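You operate a simulated robot arm through the tools that you are given. There is no shell and no other tool.

Carry out the task below with a simulated robot arm. There is one attempt and no reset: what you move stays moved.

Task
Shut and latch the open window, then let its blind down to line 3.
Fine: free the stay to shut it and turn it back to held; the other window and blind stay as they are.

Only the result counts: the job must be done as asked and must still hold three seconds after the hand-in. Knocking over, shifting, dropping, spilling or breaking anything else fails it.

Robot
A 7-joint arm with a two-finger parallel gripper, fixed in place. Base frame: the origin is at the foot of the arm, x ahead of it, y to its left, z up. Units: m, degrees, N and s.
It reaches about 0.906 m from its shoulder. Its first joint turns from -115.0 to 115.0 degrees. Payload 3.91 kg.
The TCP is the grasp point between the finger pads, 0.03 m short of the fingertips. In the tool frame z runs along the fingers and y along their closing line. Largest opening 0.11 m; finger width 0.02, thickness 0.01; the body of the gripper, 0.048 by 0.112 m, starts 0.055 m behind the TCP.
Orientation is that of the tool frame in the base frame, as a unit quaternion [x, y, z, w]. With the fingers straight down and closing along the base's y, the tool's x points along the base's -x, its y along +y and its z along -z.

Tools
- The arm moves only by the tool jog_arm. Its argument "plan" is a list of rows, each a list of 7 numbers: the closure in counts, from 0 (fully open) to 255 (shut), then the shift along the base's x, y, z in m, then the turn, a rotation vector about the base's x, y, z in degrees. In form: [[grip, x, y, z, ax, ay, az], ...]. A call has 1 to 20 rows; each row shifts and turns the commanded pose from where the row before left it. Rows are played at 5 a second. More than 0.05 m and 8.6 degrees between two rows, or a gripper value outside its range, and nothing of the call is played. A pose out of reach is approached as far as the arm can. The call stops where the force on the tool passes 70 N (or 10 N more than at its start, if that is more) or the arm is blocked; 0.2 s more then pass. The fingers move at their own pace (about 0.108 m/s each) and stop on an object; they squeeze with about 36 N. The grip force told is the motor's: it shows also when the fingers shut on nothing. Time passes only in rows, and 0.2 s behind the last, so rows that do not move let the fingers close. It gives the time, the measured TCP pose, the force on the tool (base axes), the opening and the grip force at its end, in the units of the frame above (readings bear some noise), with the torque about the TCP (base axes, N m) and any sound that the robot's microphone picked up, and new pictures: "views" is both (left out), scene, wrist or none.
- Cameras (640 x 400 px; columns grow to the right, rows downward): "scene" is fixed at [0.051, 0.6494, 1.7409]; the picture's right is [-0.99, 0.11, 0.00], its down [0.04, 0.40, -0.92] and it looks along [-0.10, -0.91, -0.40] (base axes); focal length 336 px, centre (320, 200). "wrist" rides on the gripper at [0.072, 0.017, -0.103] in the tool frame; the picture's right is [-0.23, 0.97, 0.00], its down [-0.76, -0.18, -0.62] and it looks along [-0.61, -0.14, 0.78] (tool axes); focal length 222 px, centre (320, 200).
- move_column(by): slides the trunk up (or, below 0, down) by that many m; the arm rides with it, the base frame stays. It gives what a move gives, with no picture.
- measure_at(camera, pixels): for up to 12 pixels [column, row] of the newest picture of that camera ("zoom" is the newest enlarged one), the place [x, y, z] in the base frame of the surface seen there, good to about 0.002 m. No time passes.
- close_up(camera, box): a new picture of the part [left, top, right, bottom] of that camera's present view, enlarged. No time passes.
- job_done(): hands the job in; it is judged then, once.

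Open the gripper and draw the arm clear of the work before you hand the job in, unless the task says otherwise.

The tools are called after ">>>" by a JSON object that holds its "method" and its "body". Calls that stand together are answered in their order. jog_arm: Moves the arm, as the interface text tells. Its arguments: {"type":"object","properties":{"plan":{"type":"array"},"views":{"type":"string","enum":["both","scene","wrist","none"]}},"required":["plan"]} The other tools are called the same way: move_column (by) slides the trunk up or down; measure_at (camera, pixels) gives the place of the surface under pixels of a picture; close_up (camera, box) takes an enlarged picture of a part of a camera's view; job_done () hands the job in.

At the start:

```text
time_s: 0.0
position: [0.2427, -0.3802, 1.5767]
tcp_rot: [0.0, 1.0, 0.0, 0.0]
ft_force: [-0.3, 0.1, 0.1]
wrist_torque: [0.02, 0.04, -0.01]
width: 0.11
grasp_force: 0.0
trunk travel left (down, up): [-0.9, 0.09]
```

scene: 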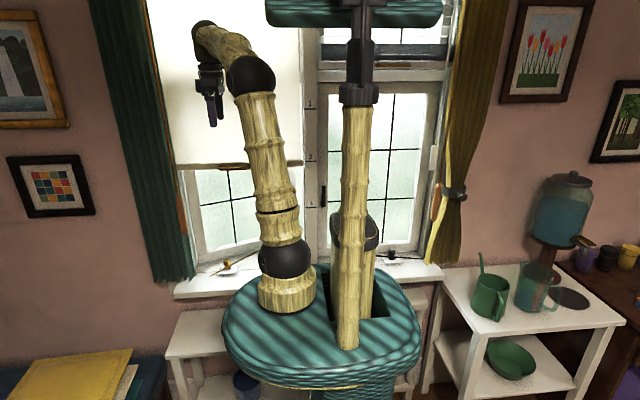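
wrist: 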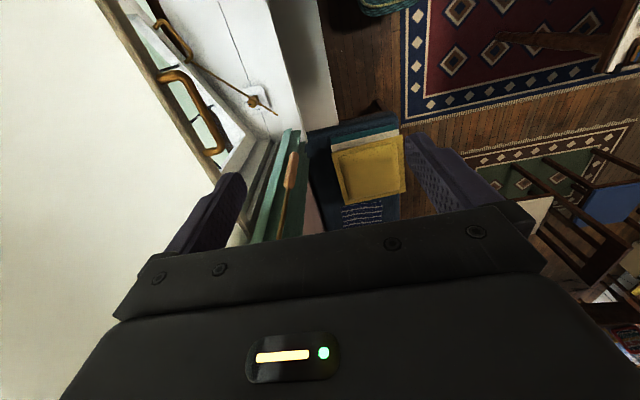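

The scene shows two windows on the wall at -y: the left one (columns 180-300) with a blind part-way down, the right one behind the column. I take close-ups to find which one is open and where the stays, latches, cords and lines are.

>>> {"method": "close_up", "body": {"camera": "scene", "box": [150, 120, 350, 300]}}

>>> {"method": "close_up", "body": {"camera": "scene", "box": [290, 40, 470, 280]}}

>>> {"method": "close_up", "body": {"camera": "wrist", "box": [100, 0, 320, 180]}}

>>> {"method": "close_up", "body": {"camera": "scene", "box": [130, 0, 480, 120]}}

```text
2.22 times, centred on (250, 210) of scene
```

zoom: 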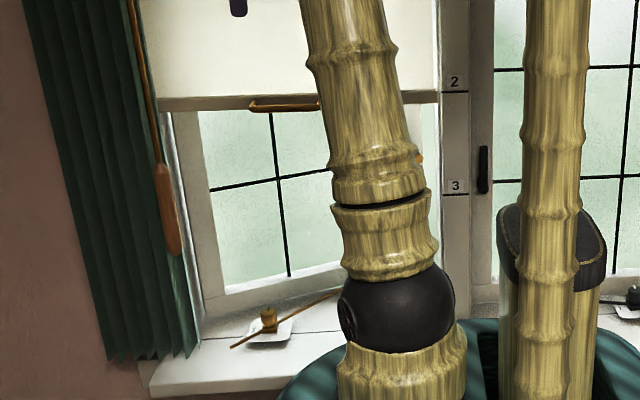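

```text
1.67 times, centred on (380, 160) of scene
```

zoom: 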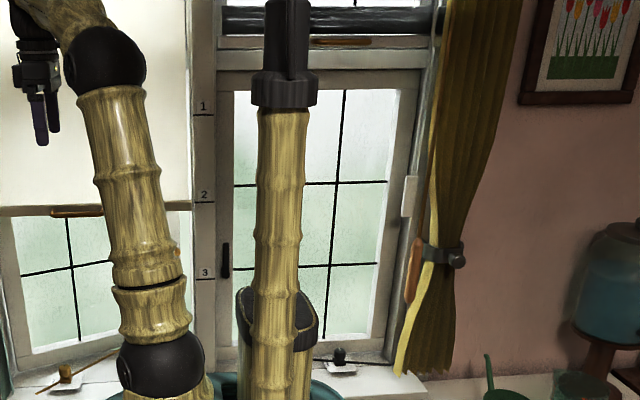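

```text
2.22 times, centred on (210, 90) of wrist
```

zoom: 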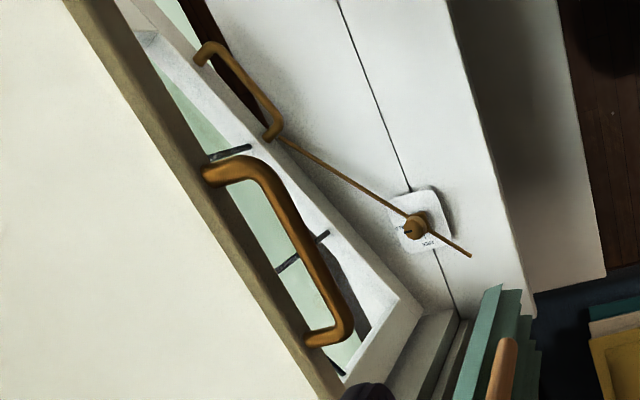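

```text
1.83 times, centred on (305, 60) of scene
```

zoom: 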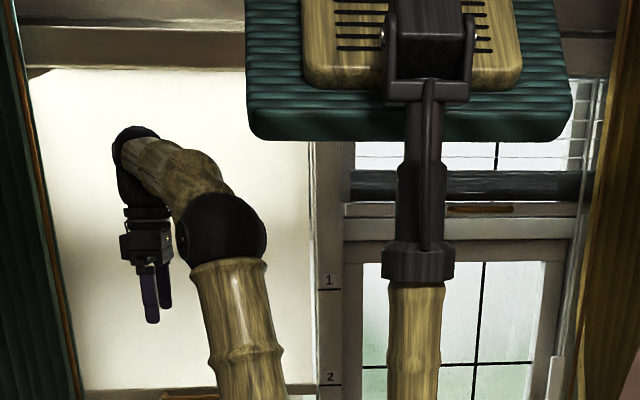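

The left window (scene columns 180-300) is open, with a stay rod and a knob on a plate on the sill (wrist ~(253,101)), a U handle on the blind's rail (~(165,80)-(210,153)) and another U handle near (158,22)-(187,60). I measure these points.

>>> {"method": "measure_at", "body": {"camera": "wrist", "pixels": [[164, 78], [195, 105], [210, 152], [160, 22], [180, 42], [188, 60], [215, 78], [253, 101], [274, 113], [262, 88], [240, 20], [130, 120]]}}

>>> {"method": "measure_at", "body": {"camera": "scene", "pixels": [[234, 264], [225, 270], [270, 252], [203, 215], [201, 172], [202, 262], [240, 168], [309, 157], [309, 203], [309, 108], [232, 200], [326, 195]]}}

>>> {"method": "close_up", "body": {"camera": "scene", "box": [180, 150, 340, 280]}}

```text
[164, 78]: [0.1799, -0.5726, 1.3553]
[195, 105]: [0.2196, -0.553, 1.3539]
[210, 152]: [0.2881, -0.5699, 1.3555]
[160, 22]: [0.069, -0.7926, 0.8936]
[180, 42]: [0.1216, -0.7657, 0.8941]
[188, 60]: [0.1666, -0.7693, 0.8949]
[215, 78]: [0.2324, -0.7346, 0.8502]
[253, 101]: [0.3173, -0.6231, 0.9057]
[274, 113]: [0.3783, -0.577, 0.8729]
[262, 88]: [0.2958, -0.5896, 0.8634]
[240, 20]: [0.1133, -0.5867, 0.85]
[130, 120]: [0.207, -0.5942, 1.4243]
```

```text
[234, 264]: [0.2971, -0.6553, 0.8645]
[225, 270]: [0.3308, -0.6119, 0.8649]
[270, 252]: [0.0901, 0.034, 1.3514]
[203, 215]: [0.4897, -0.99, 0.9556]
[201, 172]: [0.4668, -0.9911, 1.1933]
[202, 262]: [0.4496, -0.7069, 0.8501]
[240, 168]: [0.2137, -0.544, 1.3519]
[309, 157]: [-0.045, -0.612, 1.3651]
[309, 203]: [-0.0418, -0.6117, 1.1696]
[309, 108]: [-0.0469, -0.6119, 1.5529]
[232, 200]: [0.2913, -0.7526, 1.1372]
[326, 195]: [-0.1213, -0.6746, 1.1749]
```

```text
3.08 times, centred on (260, 215) of scene
```

zoom: 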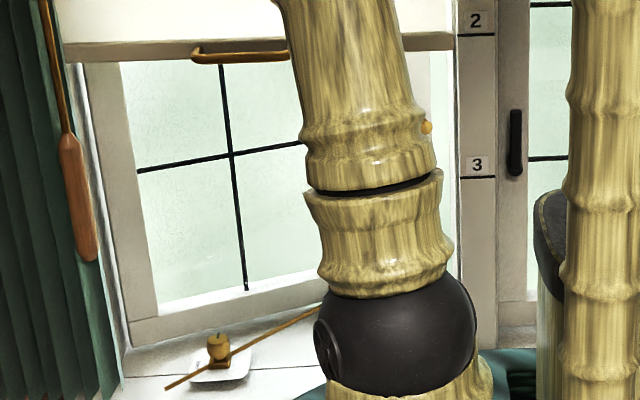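

The sill is at z≈0.85 and the stay knob at about (0.32,-0.62,0.906), while the arm's own base hides the sash's free edge around scene (294,191). I measure the robot's platform and surroundings to plan lowering the trunk safely.

>>> {"method": "measure_at", "body": {"camera": "scene", "pixels": [[285, 290], [240, 320], [300, 360], [400, 330], [330, 268], [200, 340], [200, 290], [400, 270], [250, 385], [256, 75], [270, 120], [182, 215]]}}

>>> {"method": "measure_at", "body": {"camera": "wrist", "pixels": [[180, 60], [190, 85], [200, 110], [230, 120], [236, 128], [225, 50], [232, 170], [285, 170], [370, 170], [480, 30], [300, 90], [217, 80]]}}

```text
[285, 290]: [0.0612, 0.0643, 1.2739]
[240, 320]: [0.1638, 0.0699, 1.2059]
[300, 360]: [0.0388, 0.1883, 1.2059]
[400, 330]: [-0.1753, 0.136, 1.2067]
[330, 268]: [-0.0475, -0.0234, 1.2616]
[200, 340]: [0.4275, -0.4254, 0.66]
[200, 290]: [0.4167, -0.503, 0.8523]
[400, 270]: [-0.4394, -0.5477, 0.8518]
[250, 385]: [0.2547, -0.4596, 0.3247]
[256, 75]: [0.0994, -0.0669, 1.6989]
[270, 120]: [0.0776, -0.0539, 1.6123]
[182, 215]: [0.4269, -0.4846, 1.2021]
```

```text
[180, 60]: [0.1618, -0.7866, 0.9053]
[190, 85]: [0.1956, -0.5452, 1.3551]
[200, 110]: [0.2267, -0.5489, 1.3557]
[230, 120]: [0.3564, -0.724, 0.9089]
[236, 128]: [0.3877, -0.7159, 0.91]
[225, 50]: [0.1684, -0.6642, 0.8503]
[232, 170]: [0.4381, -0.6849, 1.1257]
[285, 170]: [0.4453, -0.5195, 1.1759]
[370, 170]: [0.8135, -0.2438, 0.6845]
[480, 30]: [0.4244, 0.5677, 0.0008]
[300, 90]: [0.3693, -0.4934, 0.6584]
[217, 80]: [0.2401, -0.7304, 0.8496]
```

The platform top is z=1.206 and the sill edge is at y≈-0.5, so the arm needs to sit lower; nothing is under the platform or TCP down to 0.85. I lower the trunk by 0.3 m.

>>> {"method": "move_column", "body": {"by": -0.3}}

```text
time_s: 3.0
position: [0.244, -0.3795, 1.2768]
tcp_rot: [0.0, 1.0, 0.0, 0.0]
ft_force: [0.1, -0.2, -0.4]
wrist_torque: [0.01, 0.0, -0.03]
width: 0.1097
grasp_force: 0.1
trunk travel left (down, up): [-0.6, 0.39]
```

Now I take new pictures with a resting row to see the window from the lower height.

>>> {"method": "jog_arm", "body": {"plan": [[0, 0, 0, 0, 0, 0, 0]], "views": "both"}}

```text
time_s: 3.4
position: [0.2434, -0.3802, 1.2766]
tcp_rot: [0.0, 1.0, 0.001, 0.0]
ft_force: [-0.2, 0.2, 0.1]
wrist_torque: [-0.01, -0.03, -0.01]
width: 0.1101
grasp_force: 0.1
trunk travel left (down, up): [-0.6, 0.39]
```

scene: 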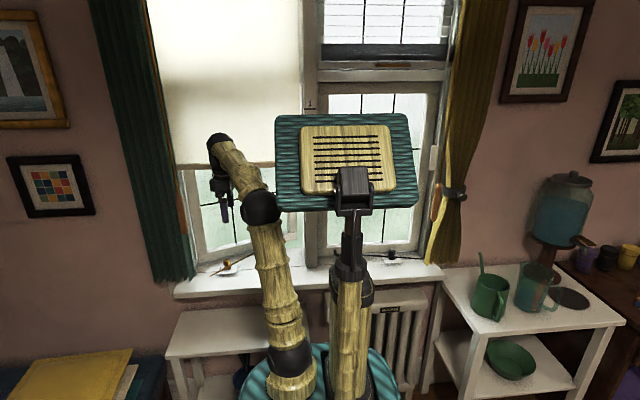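
wrist: 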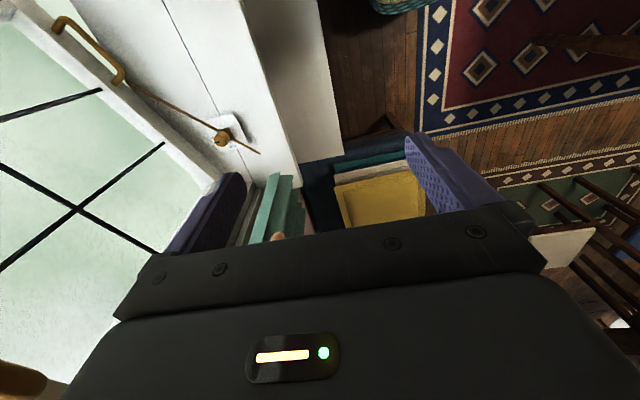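

The wrist view now shows the sash rail handle (~(55,25)-(122,80)), the stay rod and knob at (222,138). I enlarge these, and also the scene around the latch side.

>>> {"method": "close_up", "body": {"camera": "wrist", "box": [170, 90, 290, 165]}}

>>> {"method": "close_up", "body": {"camera": "wrist", "box": [0, 0, 200, 125]}}

>>> {"method": "close_up", "body": {"camera": "scene", "box": [170, 130, 330, 290]}}

>>> {"method": "measure_at", "body": {"camera": "wrist", "pixels": [[56, 22], [85, 38], [120, 78], [128, 86], [180, 117], [222, 137], [255, 151], [150, 120], [180, 150], [205, 175], [60, 50], [130, 100]]}}

```text
5.33 times, centred on (230, 128) of wrist
```

zoom: 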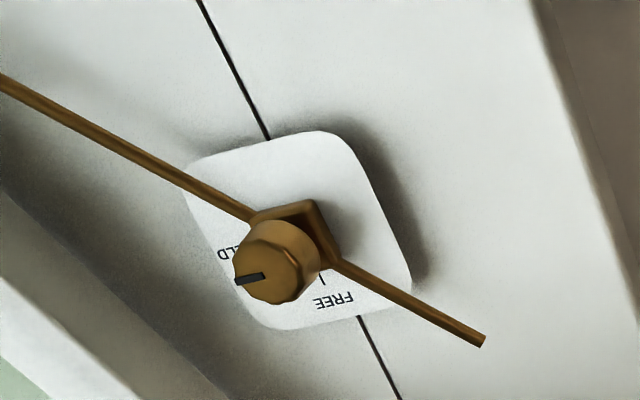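

```text
3.20 times, centred on (100, 62) of wrist
```

zoom: 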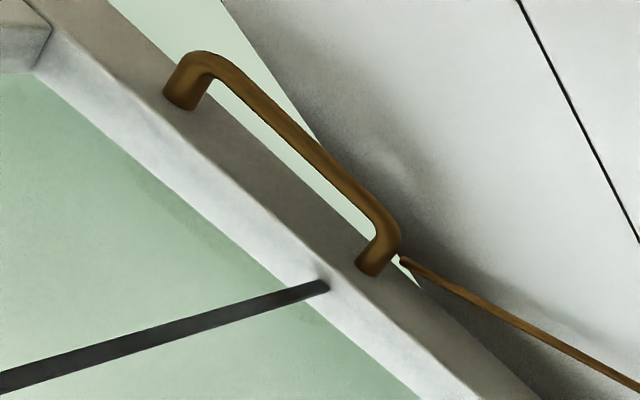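

```text
2.50 times, centred on (250, 210) of scene
```

zoom: 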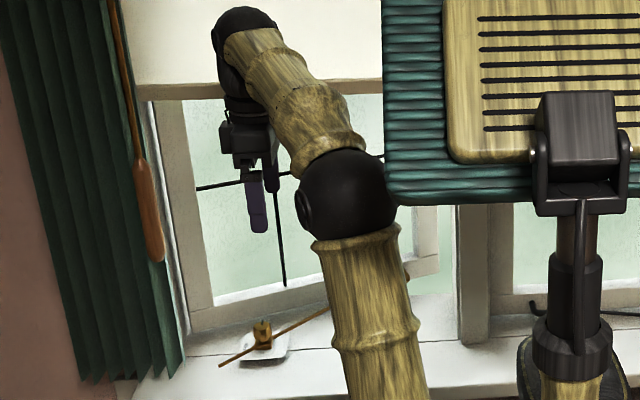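

```text
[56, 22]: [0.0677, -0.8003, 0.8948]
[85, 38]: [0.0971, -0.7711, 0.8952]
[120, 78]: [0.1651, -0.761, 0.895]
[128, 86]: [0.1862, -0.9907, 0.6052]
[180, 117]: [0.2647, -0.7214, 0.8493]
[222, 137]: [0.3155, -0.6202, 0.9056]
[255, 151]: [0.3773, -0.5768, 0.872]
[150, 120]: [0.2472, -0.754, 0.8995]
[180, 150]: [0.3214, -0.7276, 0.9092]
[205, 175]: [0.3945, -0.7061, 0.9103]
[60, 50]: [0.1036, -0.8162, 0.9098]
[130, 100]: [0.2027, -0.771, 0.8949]
```

The knob's black pointer points to HELD (toward the window), FREE is 90° round on the +x side; the sash is hinged at x≈0.44 and swung out about 20°. I swing the gripper to point at the window so the wrist camera can see the sash's free edge and its latch.

>>> {"method": "jog_arm", "body": {"plan": [[0, -0.005, 0, -0.005, -4.949, 4.949, 4.949], [0, -0.005, 0, -0.005, -4.949, 4.949, 4.949], [0, -0.005, 0, -0.005, -4.949, 4.949, 4.949], [0, -0.005, 0, -0.005, -4.949, 4.949, 4.949], [0, -0.005, 0, -0.005, -4.949, 4.949, 4.949], [0, -0.005, 0, -0.005, -4.949, 4.949, 4.949], [0, -0.005, 0, -0.005, -4.949, 4.949, 4.949], [0, -0.005, 0, -0.005, -4.949, 4.949, 4.949], [0, -0.005, 0, -0.005, -4.949, 4.949, 4.949], [0, -0.005, 0, -0.005, -4.949, 4.949, 4.949], [0, -0.005, 0, -0.005, -4.949, 4.949, 4.949], [0, -0.005, 0, -0.005, -4.949, 4.949, 4.949], [0, -0.005, 0, -0.005, -4.949, 4.949, 4.949], [0, -0.005, 0, -0.005, -4.949, 4.949, 4.949]], "views": "both"}}

```text
time_s: 6.4
position: [0.1728, -0.3804, 1.207]
tcp_rot: [0.501, -0.499, 0.501, 0.499]
ft_force: [-0.4, 0.1, 0.5]
wrist_torque: [0.01, -0.02, -0.02]
width: 0.1101
grasp_force: 0.0
trunk travel left (down, up): [-0.6, 0.39]
```

scene: 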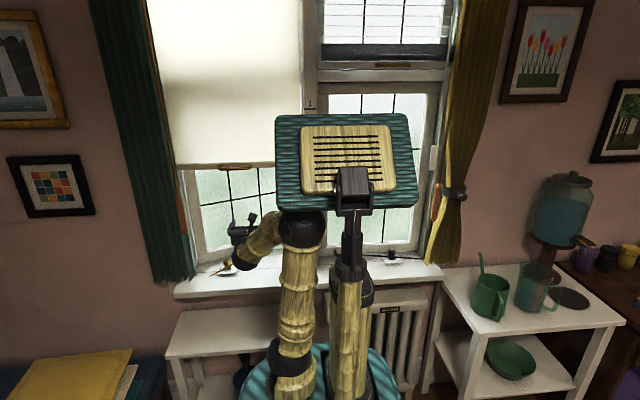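
wrist: 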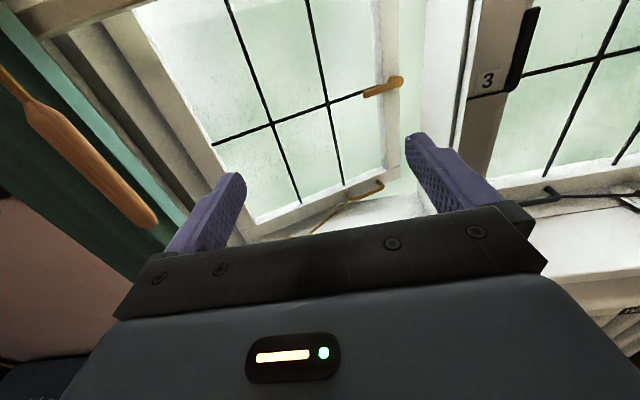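

The rotation worked; the wrist view now shows the brass latch handle at (385,86) lying horizontal on the sash's free stile, while the right window's black handle (525,50) is vertical. I enlarge both and measure.

>>> {"method": "close_up", "body": {"camera": "wrist", "box": [340, 40, 440, 110]}}

>>> {"method": "close_up", "body": {"camera": "wrist", "box": [440, 0, 640, 125]}}

>>> {"method": "close_up", "body": {"camera": "wrist", "box": [280, 120, 440, 240]}}

>>> {"method": "measure_at", "body": {"camera": "wrist", "pixels": [[367, 92], [380, 87], [398, 82], [392, 100], [392, 150], [380, 184], [350, 196], [527, 20], [518, 80], [415, 120], [300, 210], [488, 80]]}}

```text
5.71 times, centred on (390, 75) of wrist
```

zoom: 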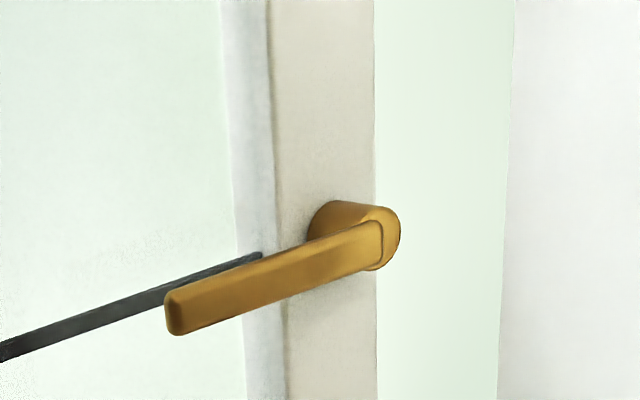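

```text
3.20 times, centred on (540, 62) of wrist
```

zoom: 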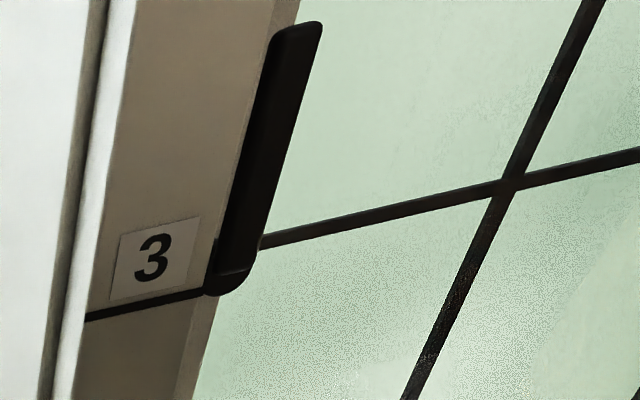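

```text
3.33 times, centred on (360, 180) of wrist
```

zoom: 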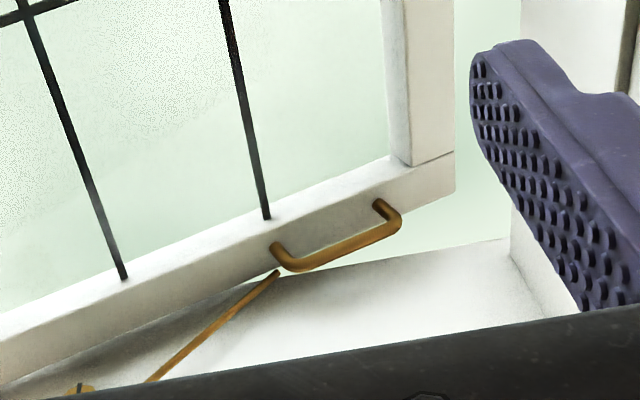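

```text
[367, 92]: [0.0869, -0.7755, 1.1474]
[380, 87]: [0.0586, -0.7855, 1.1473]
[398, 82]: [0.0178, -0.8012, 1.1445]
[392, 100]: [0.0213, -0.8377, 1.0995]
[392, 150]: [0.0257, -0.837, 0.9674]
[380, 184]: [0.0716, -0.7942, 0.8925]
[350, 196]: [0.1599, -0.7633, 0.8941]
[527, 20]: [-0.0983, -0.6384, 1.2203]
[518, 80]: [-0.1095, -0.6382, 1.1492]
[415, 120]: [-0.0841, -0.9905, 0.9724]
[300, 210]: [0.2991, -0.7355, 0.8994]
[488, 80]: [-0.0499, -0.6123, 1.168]
```

The left sash's brass lever has its pivot at about (0.018,-0.80,1.145) and lies horizontal toward +x; the right (latched) window's black lever points up from its pivot at z≈1.145. I first go to the stay knob: turn the gripper back to point down and move towards x≈0.31.

>>> {"method": "jog_arm", "body": {"plan": [[0, 0.01, 0, -0.007, 4.949, -4.949, -4.949], [0, 0.01, 0, -0.007, 4.949, -4.949, -4.949], [0, 0.01, 0, -0.007, 4.949, -4.949, -4.949], [0, 0.01, 0, -0.007, 4.949, -4.949, -4.949], [0, 0.01, 0, -0.007, 4.949, -4.949, -4.949], [0, 0.01, 0, -0.007, 4.949, -4.949, -4.949], [0, 0.01, 0, -0.007, 4.949, -4.949, -4.949], [0, 0.01, 0, -0.007, 4.949, -4.949, -4.949], [0, 0.01, 0, -0.007, 4.949, -4.949, -4.949], [0, 0.01, 0, -0.007, 4.949, -4.949, -4.949], [0, 0.01, 0, -0.007, 4.949, -4.949, -4.949], [0, 0.01, 0, -0.007, 4.949, -4.949, -4.949], [0, 0.01, 0, -0.007, 4.949, -4.949, -4.949], [0, 0.01, 0, -0.007, 4.949, -4.949, -4.949]], "views": "none"}}

```text
time_s: 9.4
position: [0.312, -0.3804, 1.1085]
tcp_rot: [0.001, 1.0, 0.0, 0.001]
ft_force: [-0.5, 0.1, 0.1]
wrist_torque: [-0.02, -0.04, 0.0]
width: 0.1099
grasp_force: 0.1
trunk travel left (down, up): [-0.6, 0.39]
```

The gripper points straight down at (0.312,-0.380,1.109). Now I yaw it by -90° about z so that the wrist camera is on the room side looking at the window, closing along x, while easing toward the knob.

>>> {"method": "jog_arm", "body": {"plan": [[0, 0, -0.01, 0, 0, 0, -8.5], [0, 0, -0.01, 0, 0, 0, -8.5], [0, 0, -0.01, 0, 0, 0, -8.5], [0, 0, -0.01, 0, 0, 0, -8.5], [0, 0, -0.01, 0, 0, 0, -8.5], [0, 0, -0.01, 0, 0, 0, -8.5], [0, 0, -0.01, 0, 0, 0, -8.5], [0, 0, -0.01, 0, 0, 0, -8.5], [0, 0, -0.01, 0, 0, 0, -8.5], [0, 0, -0.01, 0, 0, 0, -8.5], [0, 0, 0, 0, 0, 0, -5]], "views": "both"}}

```text
time_s: 11.8
position: [0.3122, -0.4786, 1.1091]
tcp_rot: [0.707, 0.707, -0.001, 0.0]
ft_force: [0.0, -0.2, 0.8]
wrist_torque: [0.01, -0.03, -0.01]
width: 0.1103
grasp_force: 0.1
trunk travel left (down, up): [-0.6, 0.39]
```

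scene: 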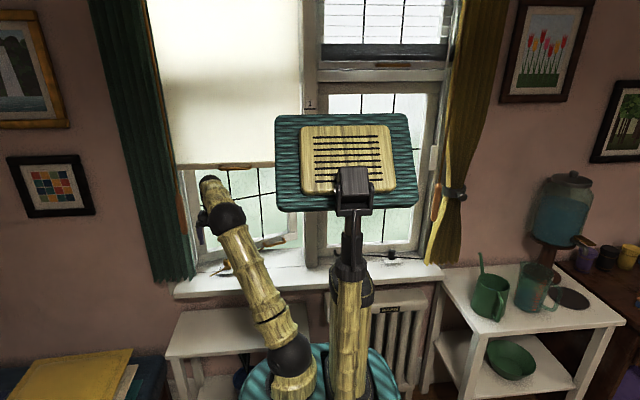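
wrist: 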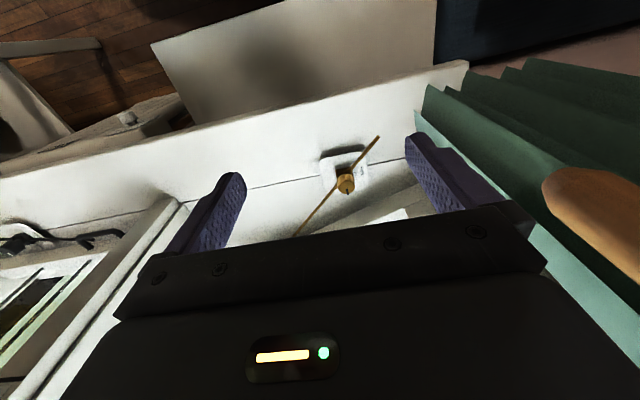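

The wrist view (image right = +x, up = +y) now shows the knob at (346,183) with the plate. I enlarge it and measure the knob, plate and rod.

>>> {"method": "close_up", "body": {"camera": "wrist", "box": [300, 130, 396, 210]}}

>>> {"method": "measure_at", "body": {"camera": "wrist", "pixels": [[346, 183], [346, 176], [340, 186], [352, 186], [346, 190], [338, 172], [378, 138], [365, 155], [330, 160], [310, 222], [362, 180], [346, 172]]}}

```text
5.00 times, centred on (348, 170) of wrist
```

zoom: 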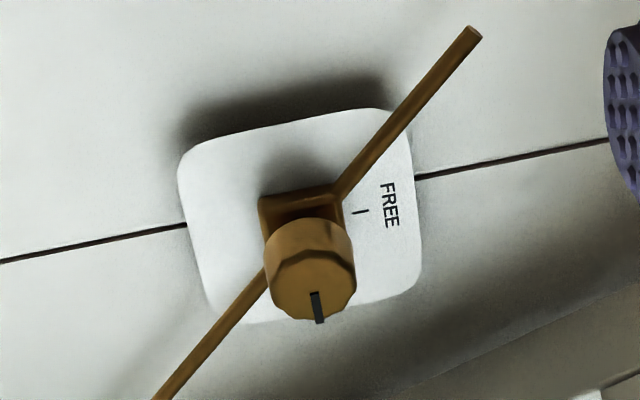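

```text
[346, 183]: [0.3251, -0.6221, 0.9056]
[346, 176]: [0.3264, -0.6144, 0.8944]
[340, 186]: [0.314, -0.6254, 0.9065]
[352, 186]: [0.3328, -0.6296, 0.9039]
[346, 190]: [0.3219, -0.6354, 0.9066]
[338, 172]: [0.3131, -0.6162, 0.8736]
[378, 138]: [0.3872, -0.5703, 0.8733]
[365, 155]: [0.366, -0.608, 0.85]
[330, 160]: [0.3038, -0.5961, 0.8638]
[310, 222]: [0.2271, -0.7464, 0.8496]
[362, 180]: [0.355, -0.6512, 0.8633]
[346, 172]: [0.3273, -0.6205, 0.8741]
```

The FREE tick lies on the +x side of the knob and the pointer now points to -y (HELD, hidden under it). I measure the knob's edges in the enlarged picture.

>>> {"method": "measure_at", "body": {"camera": "zoom", "pixels": [[313, 287], [274, 287], [352, 285], [313, 256], [318, 318], [310, 230], [300, 205], [262, 200], [340, 195], [390, 205], [361, 212], [265, 215]]}}

```text
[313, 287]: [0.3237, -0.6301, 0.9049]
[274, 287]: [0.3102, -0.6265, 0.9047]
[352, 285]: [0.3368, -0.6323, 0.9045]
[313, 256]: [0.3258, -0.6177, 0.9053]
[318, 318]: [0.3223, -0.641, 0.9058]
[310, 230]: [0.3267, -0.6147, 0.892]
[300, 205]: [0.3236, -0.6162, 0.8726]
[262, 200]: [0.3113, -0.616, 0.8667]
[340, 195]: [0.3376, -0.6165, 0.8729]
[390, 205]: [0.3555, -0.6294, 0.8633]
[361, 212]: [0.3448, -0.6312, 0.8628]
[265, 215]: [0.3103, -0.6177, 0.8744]
```

The knob is about 27 mm wide, centred at (0.324,-0.630), its top at z=0.905 and the block under it at 0.874. Before going under the blind I check how high the wrist stands above the TCP.

>>> {"method": "measure_at", "body": {"camera": "scene", "pixels": [[210, 178], [205, 183], [218, 190], [226, 214], [232, 206], [215, 205], [240, 165], [262, 280], [288, 350]]}}

>>> {"method": "close_up", "body": {"camera": "scene", "box": [170, 150, 330, 290]}}

```text
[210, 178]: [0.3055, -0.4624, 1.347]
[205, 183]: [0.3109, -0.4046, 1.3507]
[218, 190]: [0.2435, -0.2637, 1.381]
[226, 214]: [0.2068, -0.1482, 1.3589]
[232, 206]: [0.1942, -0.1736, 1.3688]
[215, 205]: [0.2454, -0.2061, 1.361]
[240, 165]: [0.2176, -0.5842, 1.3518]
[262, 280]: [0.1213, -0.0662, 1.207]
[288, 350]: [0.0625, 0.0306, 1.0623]
```

```text
2.86 times, centred on (250, 220) of scene
```

zoom: 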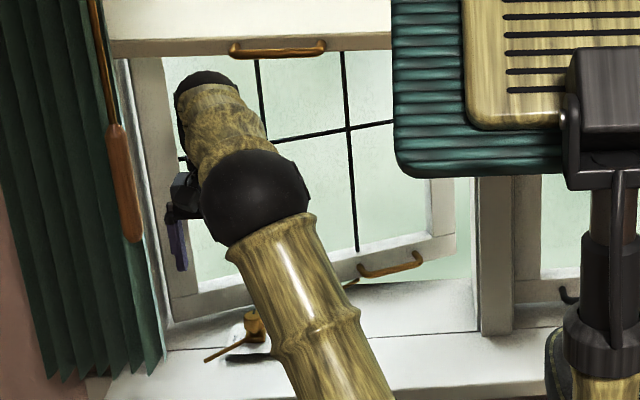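

The wrist ball tops out ~0.24 m above the TCP, so at the knob it stays at z≈1.15, well below the blind's rail (1.34). I go down first in front, then in over the knob with the fingers open.

>>> {"method": "jog_arm", "body": {"plan": [[0, 0, 0, -0.02, 0, 0, 0], [0, 0, 0, -0.02, 0, 0, 0], [0, 0, 0, -0.02, 0, 0, 0], [0, 0, 0, -0.02, 0, 0, 0], [0, 0, 0, -0.02, 0, 0, 0], [0, 0, 0, -0.02, 0, 0, 0], [0, 0, 0, -0.02, 0, 0, 0], [0, 0.002, -0.02, 0, 0, 0, 0], [0, 0.002, -0.02, 0, 0, 0, 0], [0, 0.002, -0.02, 0, 0, 0, 0], [0, 0.002, -0.02, 0, 0, 0, 0], [0, 0.002, -0.02, 0, 0, 0, 0], [0, 0.001, -0.02, 0, 0, 0, 0], [0, 0, -0.02, 0, 0, 0, 0], [0, 0, -0.01, 0, 0, 0, 0]], "views": "both"}}

```text
time_s: 15.0
position: [0.3227, -0.6283, 0.9695]
tcp_rot: [0.706, 0.708, -0.001, 0.0]
ft_force: [-0.2, 0.3, 0.5]
wrist_torque: [0.01, 0.0, -0.01]
width: 0.1098
grasp_force: 0.1
trunk travel left (down, up): [-0.6, 0.39]
```

scene: 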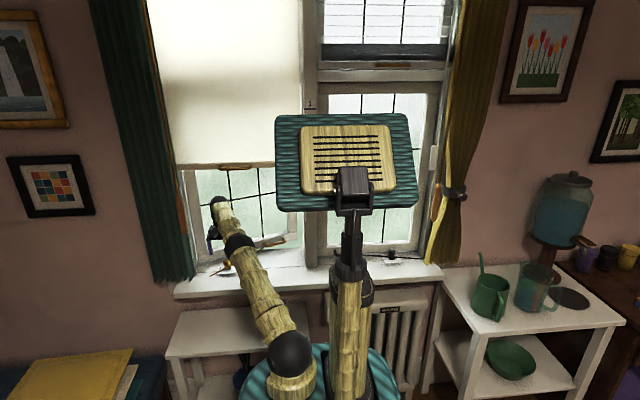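
wrist: 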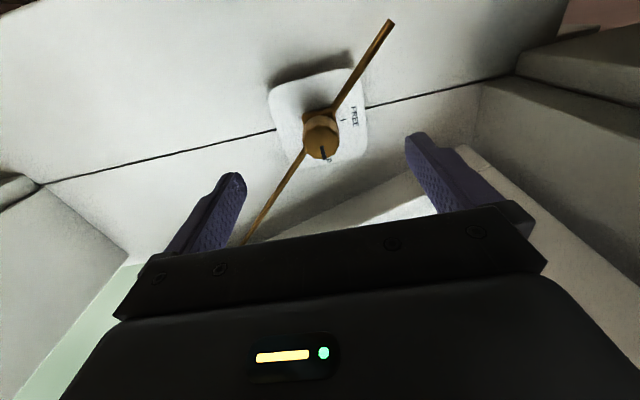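

The knob is centred between the fingers at wrist (321,140). I enlarge and re-measure its centre before descending.

>>> {"method": "close_up", "body": {"camera": "wrist", "box": [270, 90, 374, 170]}}

>>> {"method": "measure_at", "body": {"camera": "wrist", "pixels": [[321, 140], [306, 140], [336, 140], [321, 127], [321, 157], [320, 116], [343, 120], [300, 155]]}}

```text
5.00 times, centred on (322, 130) of wrist
```

zoom: 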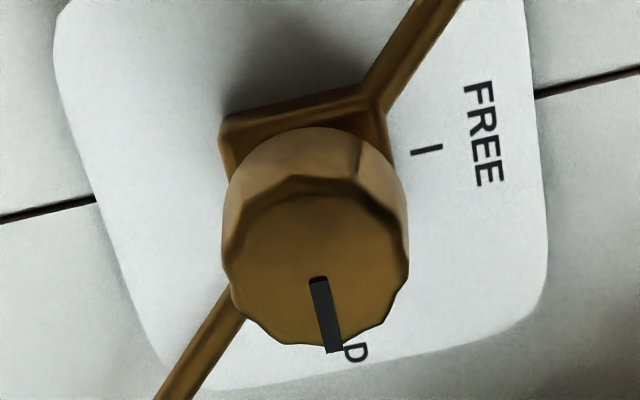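

```text
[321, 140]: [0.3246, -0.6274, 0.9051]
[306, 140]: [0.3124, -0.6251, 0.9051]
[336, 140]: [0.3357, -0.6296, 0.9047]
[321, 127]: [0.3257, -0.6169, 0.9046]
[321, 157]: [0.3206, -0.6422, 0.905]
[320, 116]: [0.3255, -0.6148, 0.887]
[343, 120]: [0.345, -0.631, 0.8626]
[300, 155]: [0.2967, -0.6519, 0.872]
```

The FREE tick is directly +x of the knob's centre (0.324,-0.6295), so the knob needs +90° about z. I descend so the tips stand at z≈0.882, and close on it.

>>> {"method": "jog_arm", "body": {"plan": [[0, 0.0006, -0.0006, -0.015, 0, 0, 0], [0, 0.0006, -0.0006, -0.015, 0, 0, 0], [0, 0, 0, -0.015, 0, 0, 0], [0, 0, 0, -0.0125, 0, 0, 0], [120, 0, 0, 0, 0, 0, 0], [200, 0, 0, 0, 0, 0, 0], [255, 0, 0, 0, 0, 0, 0], [255, 0, 0, 0, 0, 0, 0], [255, 0, 0, 0, 0, 0, 0]], "views": "wrist"}}

```text
time_s: 17.0
position: [0.3227, -0.6297, 0.9129]
tcp_rot: [0.707, 0.707, -0.001, -0.001]
ft_force: [-8.9, 2.3, -2.7]
wrist_torque: [-0.11, 0.34, 0.0]
width: 0.0316
grasp_force: 45.3
trunk travel left (down, up): [-0.6, 0.39]
```

wrist: 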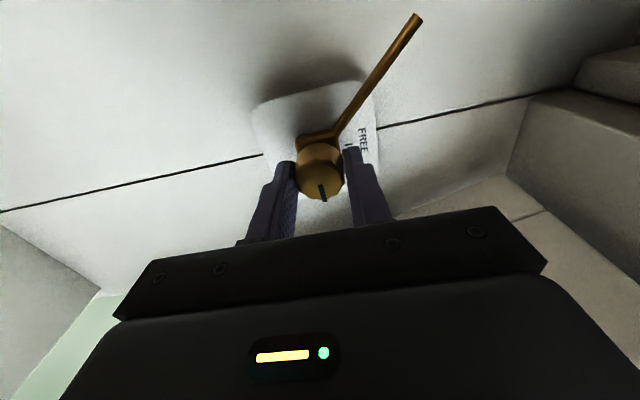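

The fingers hold the knob (width 0.032, 45 N). I turn it +90° about z toward FREE in small steps, with a 1 mm centring correction.

>>> {"method": "jog_arm", "body": {"plan": [[255, -0.001, 0, 0, 0, 0, 0], [255, 0, 0, 0, 0, 0, 7.5], [255, 0, 0, 0, 0, 0, 7.5], [255, 0, 0, 0, 0, 0, 7.5], [255, 0, 0, 0, 0, 0, 7.5], [255, 0, 0, 0, 0, 0, 7.5], [255, 0, 0, 0, 0, 0, 7.5]], "views": "wrist"}}

```text
time_s: 18.6
position: [0.3236, -0.63, 0.912]
tcp_rot: [0.382, 0.924, 0.0, 0.0]
ft_force: [-7.2, 0.0, -2.6]
wrist_torque: [0.76, 0.78, -0.02]
width: 0.0312
grasp_force: 45.2
trunk travel left (down, up): [-0.6, 0.39]
```

wrist: 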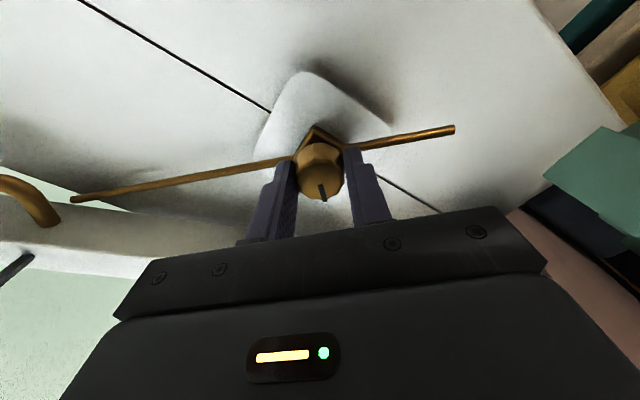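

The knob turns with the gripper (pointer still aligned with it at (322,192)). I turn the remaining 45°.

>>> {"method": "jog_arm", "body": {"plan": [[255, -0.001, 0, 0, 0, 0, 7.5], [255, 0, 0, 0, 0, 0, 7.5], [255, 0, 0, 0, 0, 0, 7.5], [255, 0, 0, 0, 0, 0, 7.5], [255, 0, 0, 0, 0, 0, 7.5], [255, 0, 0, 0, 0, 0, 7.5]], "views": "both"}}

```text
time_s: 20.0
position: [0.3245, -0.6302, 0.9124]
tcp_rot: [-0.001, 1.0, 0.0, 0.0]
ft_force: [0.6, 1.9, -5.6]
wrist_torque: [-0.15, -0.54, -0.1]
width: 0.0317
grasp_force: 45.3
trunk travel left (down, up): [-0.6, 0.39]
```

scene: 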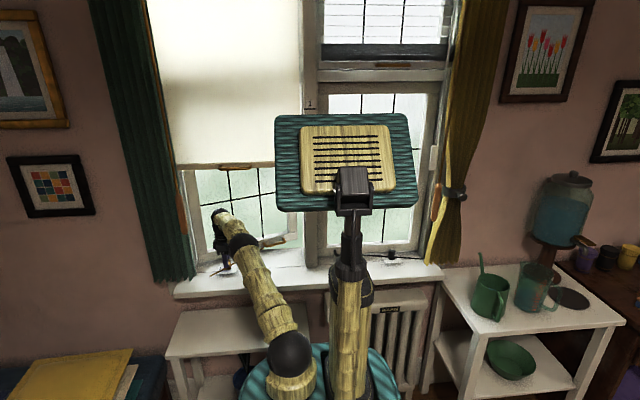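
wrist: 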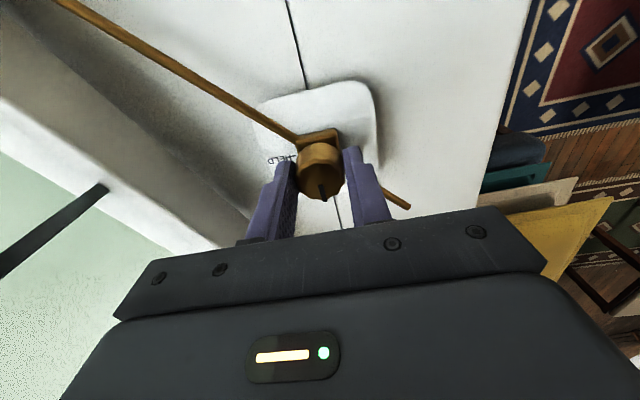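

The pointer now faces +x, where FREE is, and HELD shows at (280,158). I enlarge to check the alignment, before letting go.

>>> {"method": "close_up", "body": {"camera": "wrist", "box": [250, 120, 390, 220]}}

```text
4.00 times, centred on (320, 170) of wrist
```

zoom: 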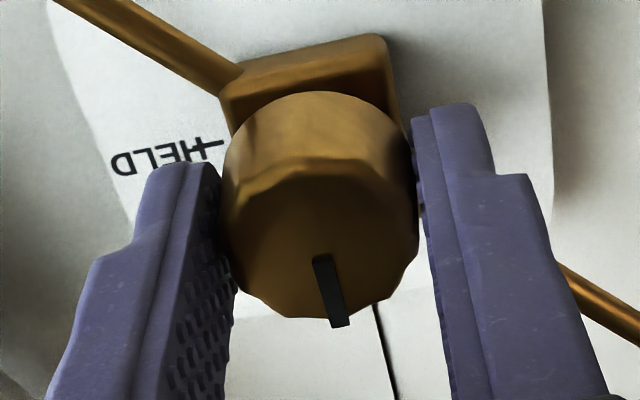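

The knob stands at FREE. I open the fingers part-way and lift off.

>>> {"method": "jog_arm", "body": {"plan": [[110, 0, 0, 0, 0, 0, 0], [110, 0, 0, 0, 0, 0, 0], [110, 0, 0, 0.02, 0, 0, 0], [110, 0, 0, 0.02, 0, 0, 0], [110, 0, 0, 0.02, 0, 0, 0]], "views": "wrist"}}

```text
time_s: 21.2
position: [0.3227, -0.6313, 0.9733]
tcp_rot: [0.0, 1.0, 0.0, 0.0]
ft_force: [0.4, -0.5, 0.7]
wrist_torque: [-0.01, 0.03, -0.01]
width: 0.0627
grasp_force: 0.1
trunk travel left (down, up): [-0.6, 0.39]
```

wrist: 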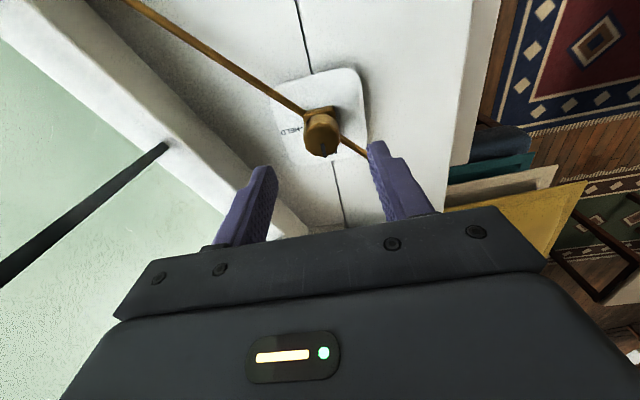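

The knob is released at FREE. Next I take hold of the sash's U handle (bar about (0.07,-0.80)-(0.165,-0.761), z≈0.89): I back out, tilt the gripper to 30° below horizontal, and yaw it to face the open sash.

>>> {"method": "jog_arm", "body": {"plan": [[110, 0, 0.04, 0.02, 0, 0, 0], [110, 0, 0.04, 0.02, 0, 0, 0], [110, 0, 0.04, 0.02, 0, 0, 0], [110, 0, 0.04, 0.02, 0, 0, 0], [150, -0.03, 0, 0, -7.5, 0, 0], [150, -0.03, 0, 0, -7.5, 0, 0], [150, -0.03, 0, 0, -7.5, 0, 0], [150, -0.03, 0, 0, -7.5, 0, 0], [150, -0.03, 0, 0, -7.5, 0, 0], [150, -0.03, 0, 0, -7.5, 0, 0], [150, -0.03, 0, 0, -7.5, 0, 0], [150, -0.03, 0, 0, -7.5, 0, 0], [150, -0.01, -0.03, -0.015, 0, 0, 6.47], [150, -0.01, -0.03, -0.015, 0, 0, 6.47], [150, -0.01, -0.03, -0.015, 0, 0, 6.47]], "views": "both"}}

```text
time_s: 24.4
position: [0.0527, -0.5592, 1.0091]
tcp_rot: [-0.147, 0.854, -0.492, 0.085]
ft_force: [-0.1, -0.4, -0.5]
wrist_torque: [0.04, 0.01, -0.01]
width: 0.0453
grasp_force: 0.1
trunk travel left (down, up): [-0.6, 0.39]
```

scene: 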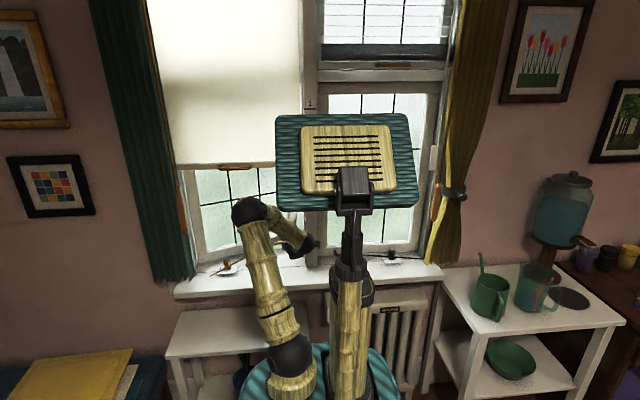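
wrist: 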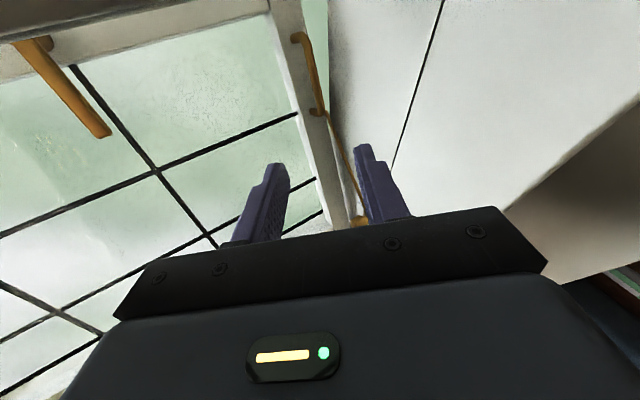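

The tilted pose is reached; the U handle shows at wrist (300-322, 32-115). I enlarge and measure the bar and the rail behind it.

>>> {"method": "close_up", "body": {"camera": "wrist", "box": [260, 20, 380, 130]}}

>>> {"method": "measure_at", "body": {"camera": "wrist", "pixels": [[308, 50], [311, 60], [314, 70], [317, 80], [320, 90], [322, 100], [297, 36], [303, 36], [317, 112], [305, 80], [312, 68], [316, 66]]}}

```text
3.64 times, centred on (320, 75) of wrist
```

zoom: 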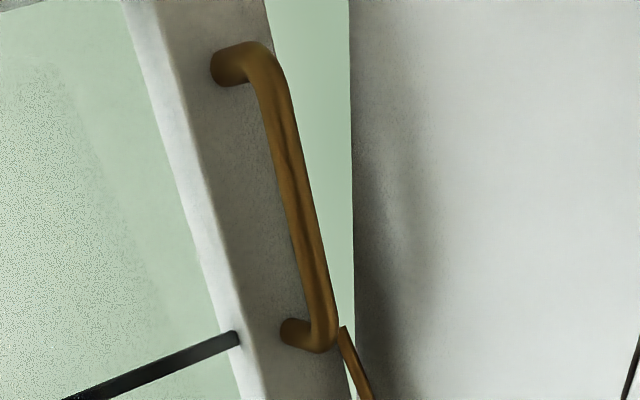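

```text
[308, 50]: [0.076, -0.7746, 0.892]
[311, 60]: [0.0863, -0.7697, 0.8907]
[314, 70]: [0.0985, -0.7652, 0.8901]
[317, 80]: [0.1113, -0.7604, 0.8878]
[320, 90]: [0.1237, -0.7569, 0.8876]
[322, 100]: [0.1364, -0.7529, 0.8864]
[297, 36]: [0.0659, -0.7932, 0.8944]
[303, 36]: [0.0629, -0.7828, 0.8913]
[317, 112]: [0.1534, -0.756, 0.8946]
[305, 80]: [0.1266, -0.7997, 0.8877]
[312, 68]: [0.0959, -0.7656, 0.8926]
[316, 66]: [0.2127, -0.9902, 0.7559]
```

The bar's centre is about (0.105,-0.769,0.888) with the rail ~36 mm behind it. I narrow the opening to ~30 mm and move to 6 cm short of it along the finger direction.

>>> {"method": "jog_arm", "body": {"plan": [[185, 0.004, -0.019, -0.0107, 0, 0, 0], [185, 0.004, -0.019, -0.0107, 0, 0, 0], [185, 0.004, -0.019, -0.0107, 0, 0, 0], [185, 0.004, -0.019, -0.0107, 0, 0, 0], [185, 0.004, -0.019, -0.0107, 0, 0, 0], [185, 0.004, -0.019, -0.0107, 0, 0, 0], [185, 0.004, -0.019, -0.0107, 0, 0, 0], [185, 0.0035, -0.018, -0.0107, 0, 0, 0]], "views": "wrist"}}

```text
time_s: 25.9
position: [0.0743, -0.669, 0.9465]
tcp_rot: [-0.137, 0.855, -0.495, 0.079]
ft_force: [18.0, 70.0, 29.0]
wrist_torque: [-0.95, 3.93, -8.59]
width: 0.0304
grasp_force: 0.0
trunk travel left (down, up): [-0.6, 0.39]
stopped in row 7: the force on the tool passed its limit at 96 N (the readings are from after the stop); the commanded pose is now the measured one
```

wrist: 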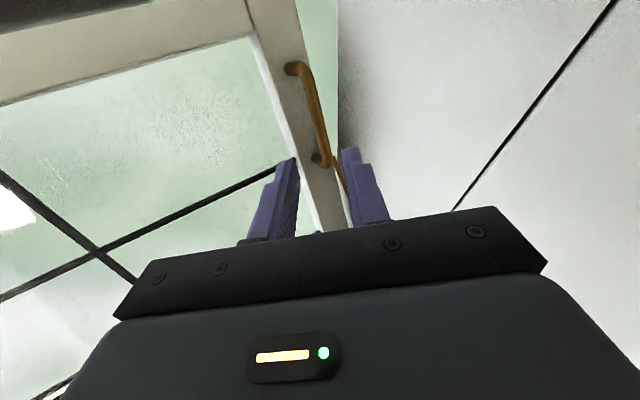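

The call stopped with the torque showing contact ~0.12 m to the -x side of the TCP: the camera side of the gripper touched the mullion front. I back straight off, undo the yaw (18.2°) and will grip the bar nearer its +x end instead, so the camera side stays clear of the mullion.

>>> {"method": "jog_arm", "body": {"plan": [[185, 0, 0.03, 0.005, 0, 0, 0], [185, 0.005, 0.04, 0.005, 0, 0, 0], [185, 0.015, 0.02, 0.005, 0, 0, -6.07], [185, 0.015, 0.01, 0, 0, 0, -6.07], [185, 0.015, 0, 0, 0, 0, -6.06], [185, 0, 0, 0, 0, 0, 0]], "views": "both"}}

```text
time_s: 27.3
position: [0.1234, -0.5815, 0.9536]
tcp_rot: [-0.001, 0.868, -0.497, 0.001]
ft_force: [-0.4, 0.0, 0.8]
wrist_torque: [0.01, 0.02, -0.02]
width: 0.0302
grasp_force: 0.0
trunk travel left (down, up): [-0.6, 0.39]
```

scene: 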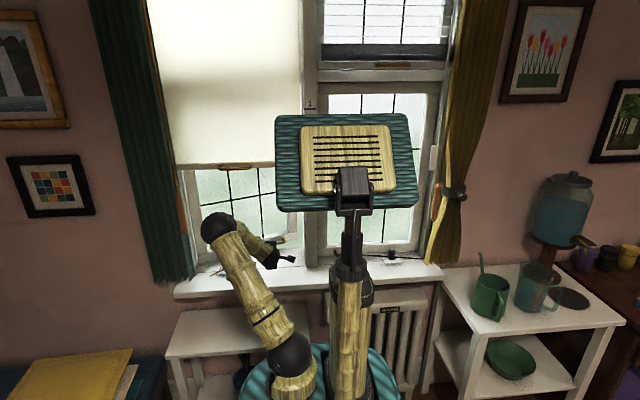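
wrist: 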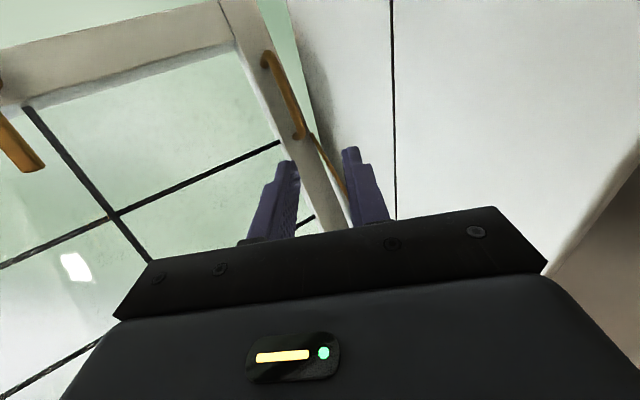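

Clear again (no force) with zero yaw at (0.123,-0.582,0.954). I measure the mullion's edges to know the clearance for the camera side, and re-measure the bar.

>>> {"method": "close_up", "body": {"camera": "scene", "box": [260, 200, 340, 280]}}

>>> {"method": "measure_at", "body": {"camera": "scene", "pixels": [[304, 225], [306, 225], [308, 225], [312, 225], [316, 225], [320, 225], [302, 225], [300, 230]]}}

>>> {"method": "measure_at", "body": {"camera": "wrist", "pixels": [[275, 70], [283, 85], [290, 100], [297, 118], [300, 130], [267, 60], [265, 52], [285, 120], [310, 140], [320, 155]]}}

```text
5.00 times, centred on (300, 240) of scene
```

zoom: 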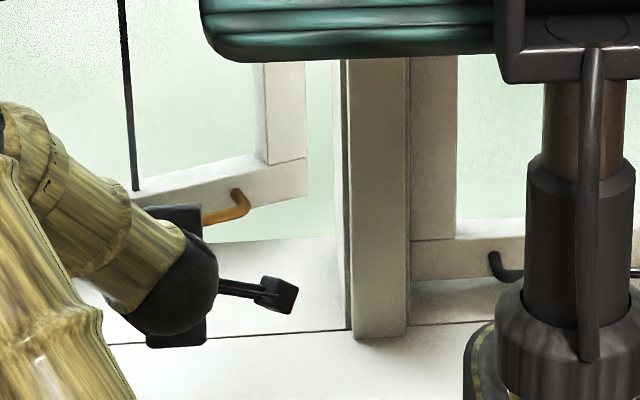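

```text
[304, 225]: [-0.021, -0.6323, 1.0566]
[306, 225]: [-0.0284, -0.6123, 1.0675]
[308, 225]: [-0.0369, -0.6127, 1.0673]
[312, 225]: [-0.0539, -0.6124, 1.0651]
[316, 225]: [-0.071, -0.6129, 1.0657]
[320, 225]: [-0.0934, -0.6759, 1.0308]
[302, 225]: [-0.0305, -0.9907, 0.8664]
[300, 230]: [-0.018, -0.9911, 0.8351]
```

```text
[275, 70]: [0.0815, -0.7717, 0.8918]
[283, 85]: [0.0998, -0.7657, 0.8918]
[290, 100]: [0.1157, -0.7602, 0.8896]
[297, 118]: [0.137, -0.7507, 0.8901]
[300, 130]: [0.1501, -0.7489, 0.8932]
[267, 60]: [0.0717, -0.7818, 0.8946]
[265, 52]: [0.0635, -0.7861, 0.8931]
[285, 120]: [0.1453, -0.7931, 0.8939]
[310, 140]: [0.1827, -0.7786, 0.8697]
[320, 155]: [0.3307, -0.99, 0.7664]
```

The mullion's front spans x≈-0.025…-0.075 at y=-0.612, and the closed sash plane should be y≈-0.676. With zero yaw at x=0.127 the camera side stays at x>0.03; I move to 5 cm short of the bar.

>>> {"method": "jog_arm", "body": {"plan": [[185, 0.0006, -0.021, -0.0058, 0, 0, 0], [185, 0.0006, -0.021, -0.0058, 0, 0, 0], [185, 0.0006, -0.021, -0.0058, 0, 0, 0], [185, 0.0006, -0.021, -0.0058, 0, 0, 0], [185, 0.0006, -0.021, -0.0058, 0, 0, 0], [185, 0.0006, -0.021, -0.0058, 0, 0, 0]], "views": "wrist"}}

```text
time_s: 28.7
position: [0.1272, -0.7047, 0.9179]
tcp_rot: [-0.002, 0.868, -0.497, 0.002]
ft_force: [-0.7, 0.8, 0.8]
wrist_torque: [0.01, 0.0, -0.02]
width: 0.0303
grasp_force: 0.1
trunk travel left (down, up): [-0.6, 0.39]
```

wrist: 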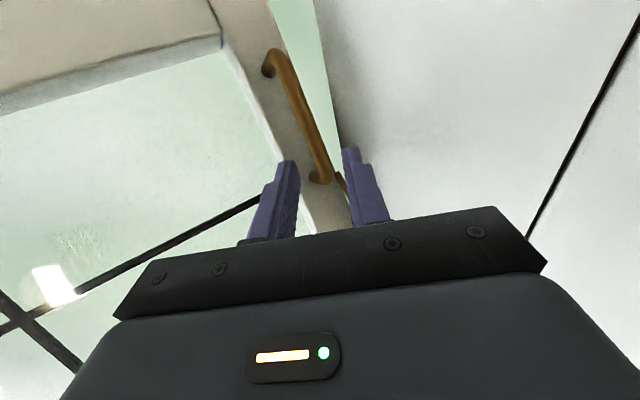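

The bar's +x end lies between the finger tips at wrist (318,160), and nothing touches. I re-measure the bar from this distance before the last advance.

>>> {"method": "measure_at", "body": {"camera": "wrist", "pixels": [[300, 100], [305, 115], [310, 130], [314, 142], [318, 155], [290, 140], [342, 190]]}}

>>> {"method": "close_up", "body": {"camera": "wrist", "box": [240, 40, 400, 220]}}

```text
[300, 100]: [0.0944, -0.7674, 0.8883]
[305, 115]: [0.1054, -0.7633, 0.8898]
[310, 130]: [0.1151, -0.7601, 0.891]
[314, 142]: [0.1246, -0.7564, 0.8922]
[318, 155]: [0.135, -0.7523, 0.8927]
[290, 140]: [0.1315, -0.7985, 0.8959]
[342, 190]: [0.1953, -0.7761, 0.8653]
```

```text
2.22 times, centred on (320, 130) of wrist
```

zoom: 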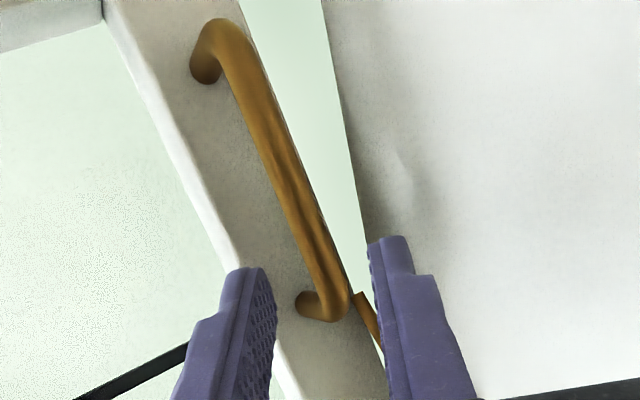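

The bar runs cleanly between the tips with the rod's end just beyond its +x corner, so I shift 9 mm toward -x and advance along the fingers until the bar is ~18 mm inside the tips, then close.

>>> {"method": "jog_arm", "body": {"plan": [[185, -0.003, -0.0094, -0.0048, 0, 0, 0], [185, -0.003, -0.0094, -0.0048, 0, 0, 0], [185, -0.003, -0.0094, -0.0048, 0, 0, 0], [185, 0, -0.0094, -0.0048, 0, 0, 0], [185, 0, -0.0094, -0.0048, 0, 0, 0], [255, 0, 0, 0, 0, 0, 0], [255, 0, 0, 0, 0, 0, 0], [255, 0, 0, 0, 0, 0, 0]], "views": "wrist"}}

```text
time_s: 30.5
position: [0.1168, -0.7517, 0.897]
tcp_rot: [-0.002, 0.867, -0.498, 0.003]
ft_force: [-1.5, -2.0, 6.9]
wrist_torque: [-0.61, 1.33, -0.21]
width: 0.0152
grasp_force: 45.2
trunk travel left (down, up): [-0.6, 0.39]
```

wrist: 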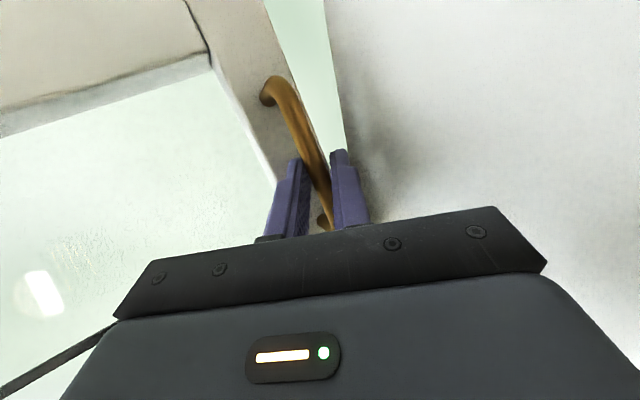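

The bar is held (width 0.015, 45 N). I pull gently toward +y for the first 3 cm, following the sash's arc.

>>> {"method": "jog_arm", "body": {"plan": [[255, -0.0015, 0.0075, 0, 0, 0, 0], [255, -0.0015, 0.0075, 0, 0, 0, 0], [255, -0.001, 0.0075, 0, 0, 0, 0], [255, -0.001, 0.0075, 0, 0, 0, 0]], "views": "wrist"}}

```text
time_s: 31.5
position: [0.1129, -0.7199, 0.8973]
tcp_rot: [-0.003, 0.868, -0.497, 0.003]
ft_force: [2.2, 0.2, 10.8]
wrist_torque: [-0.48, 1.1, -0.34]
width: 0.0144
grasp_force: 45.1
trunk travel left (down, up): [-0.6, 0.39]
```

wrist: 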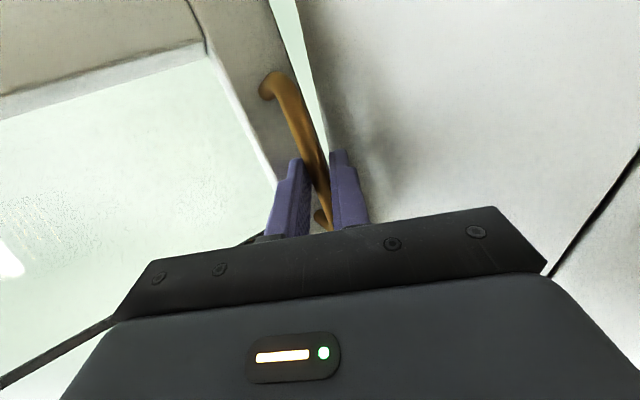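

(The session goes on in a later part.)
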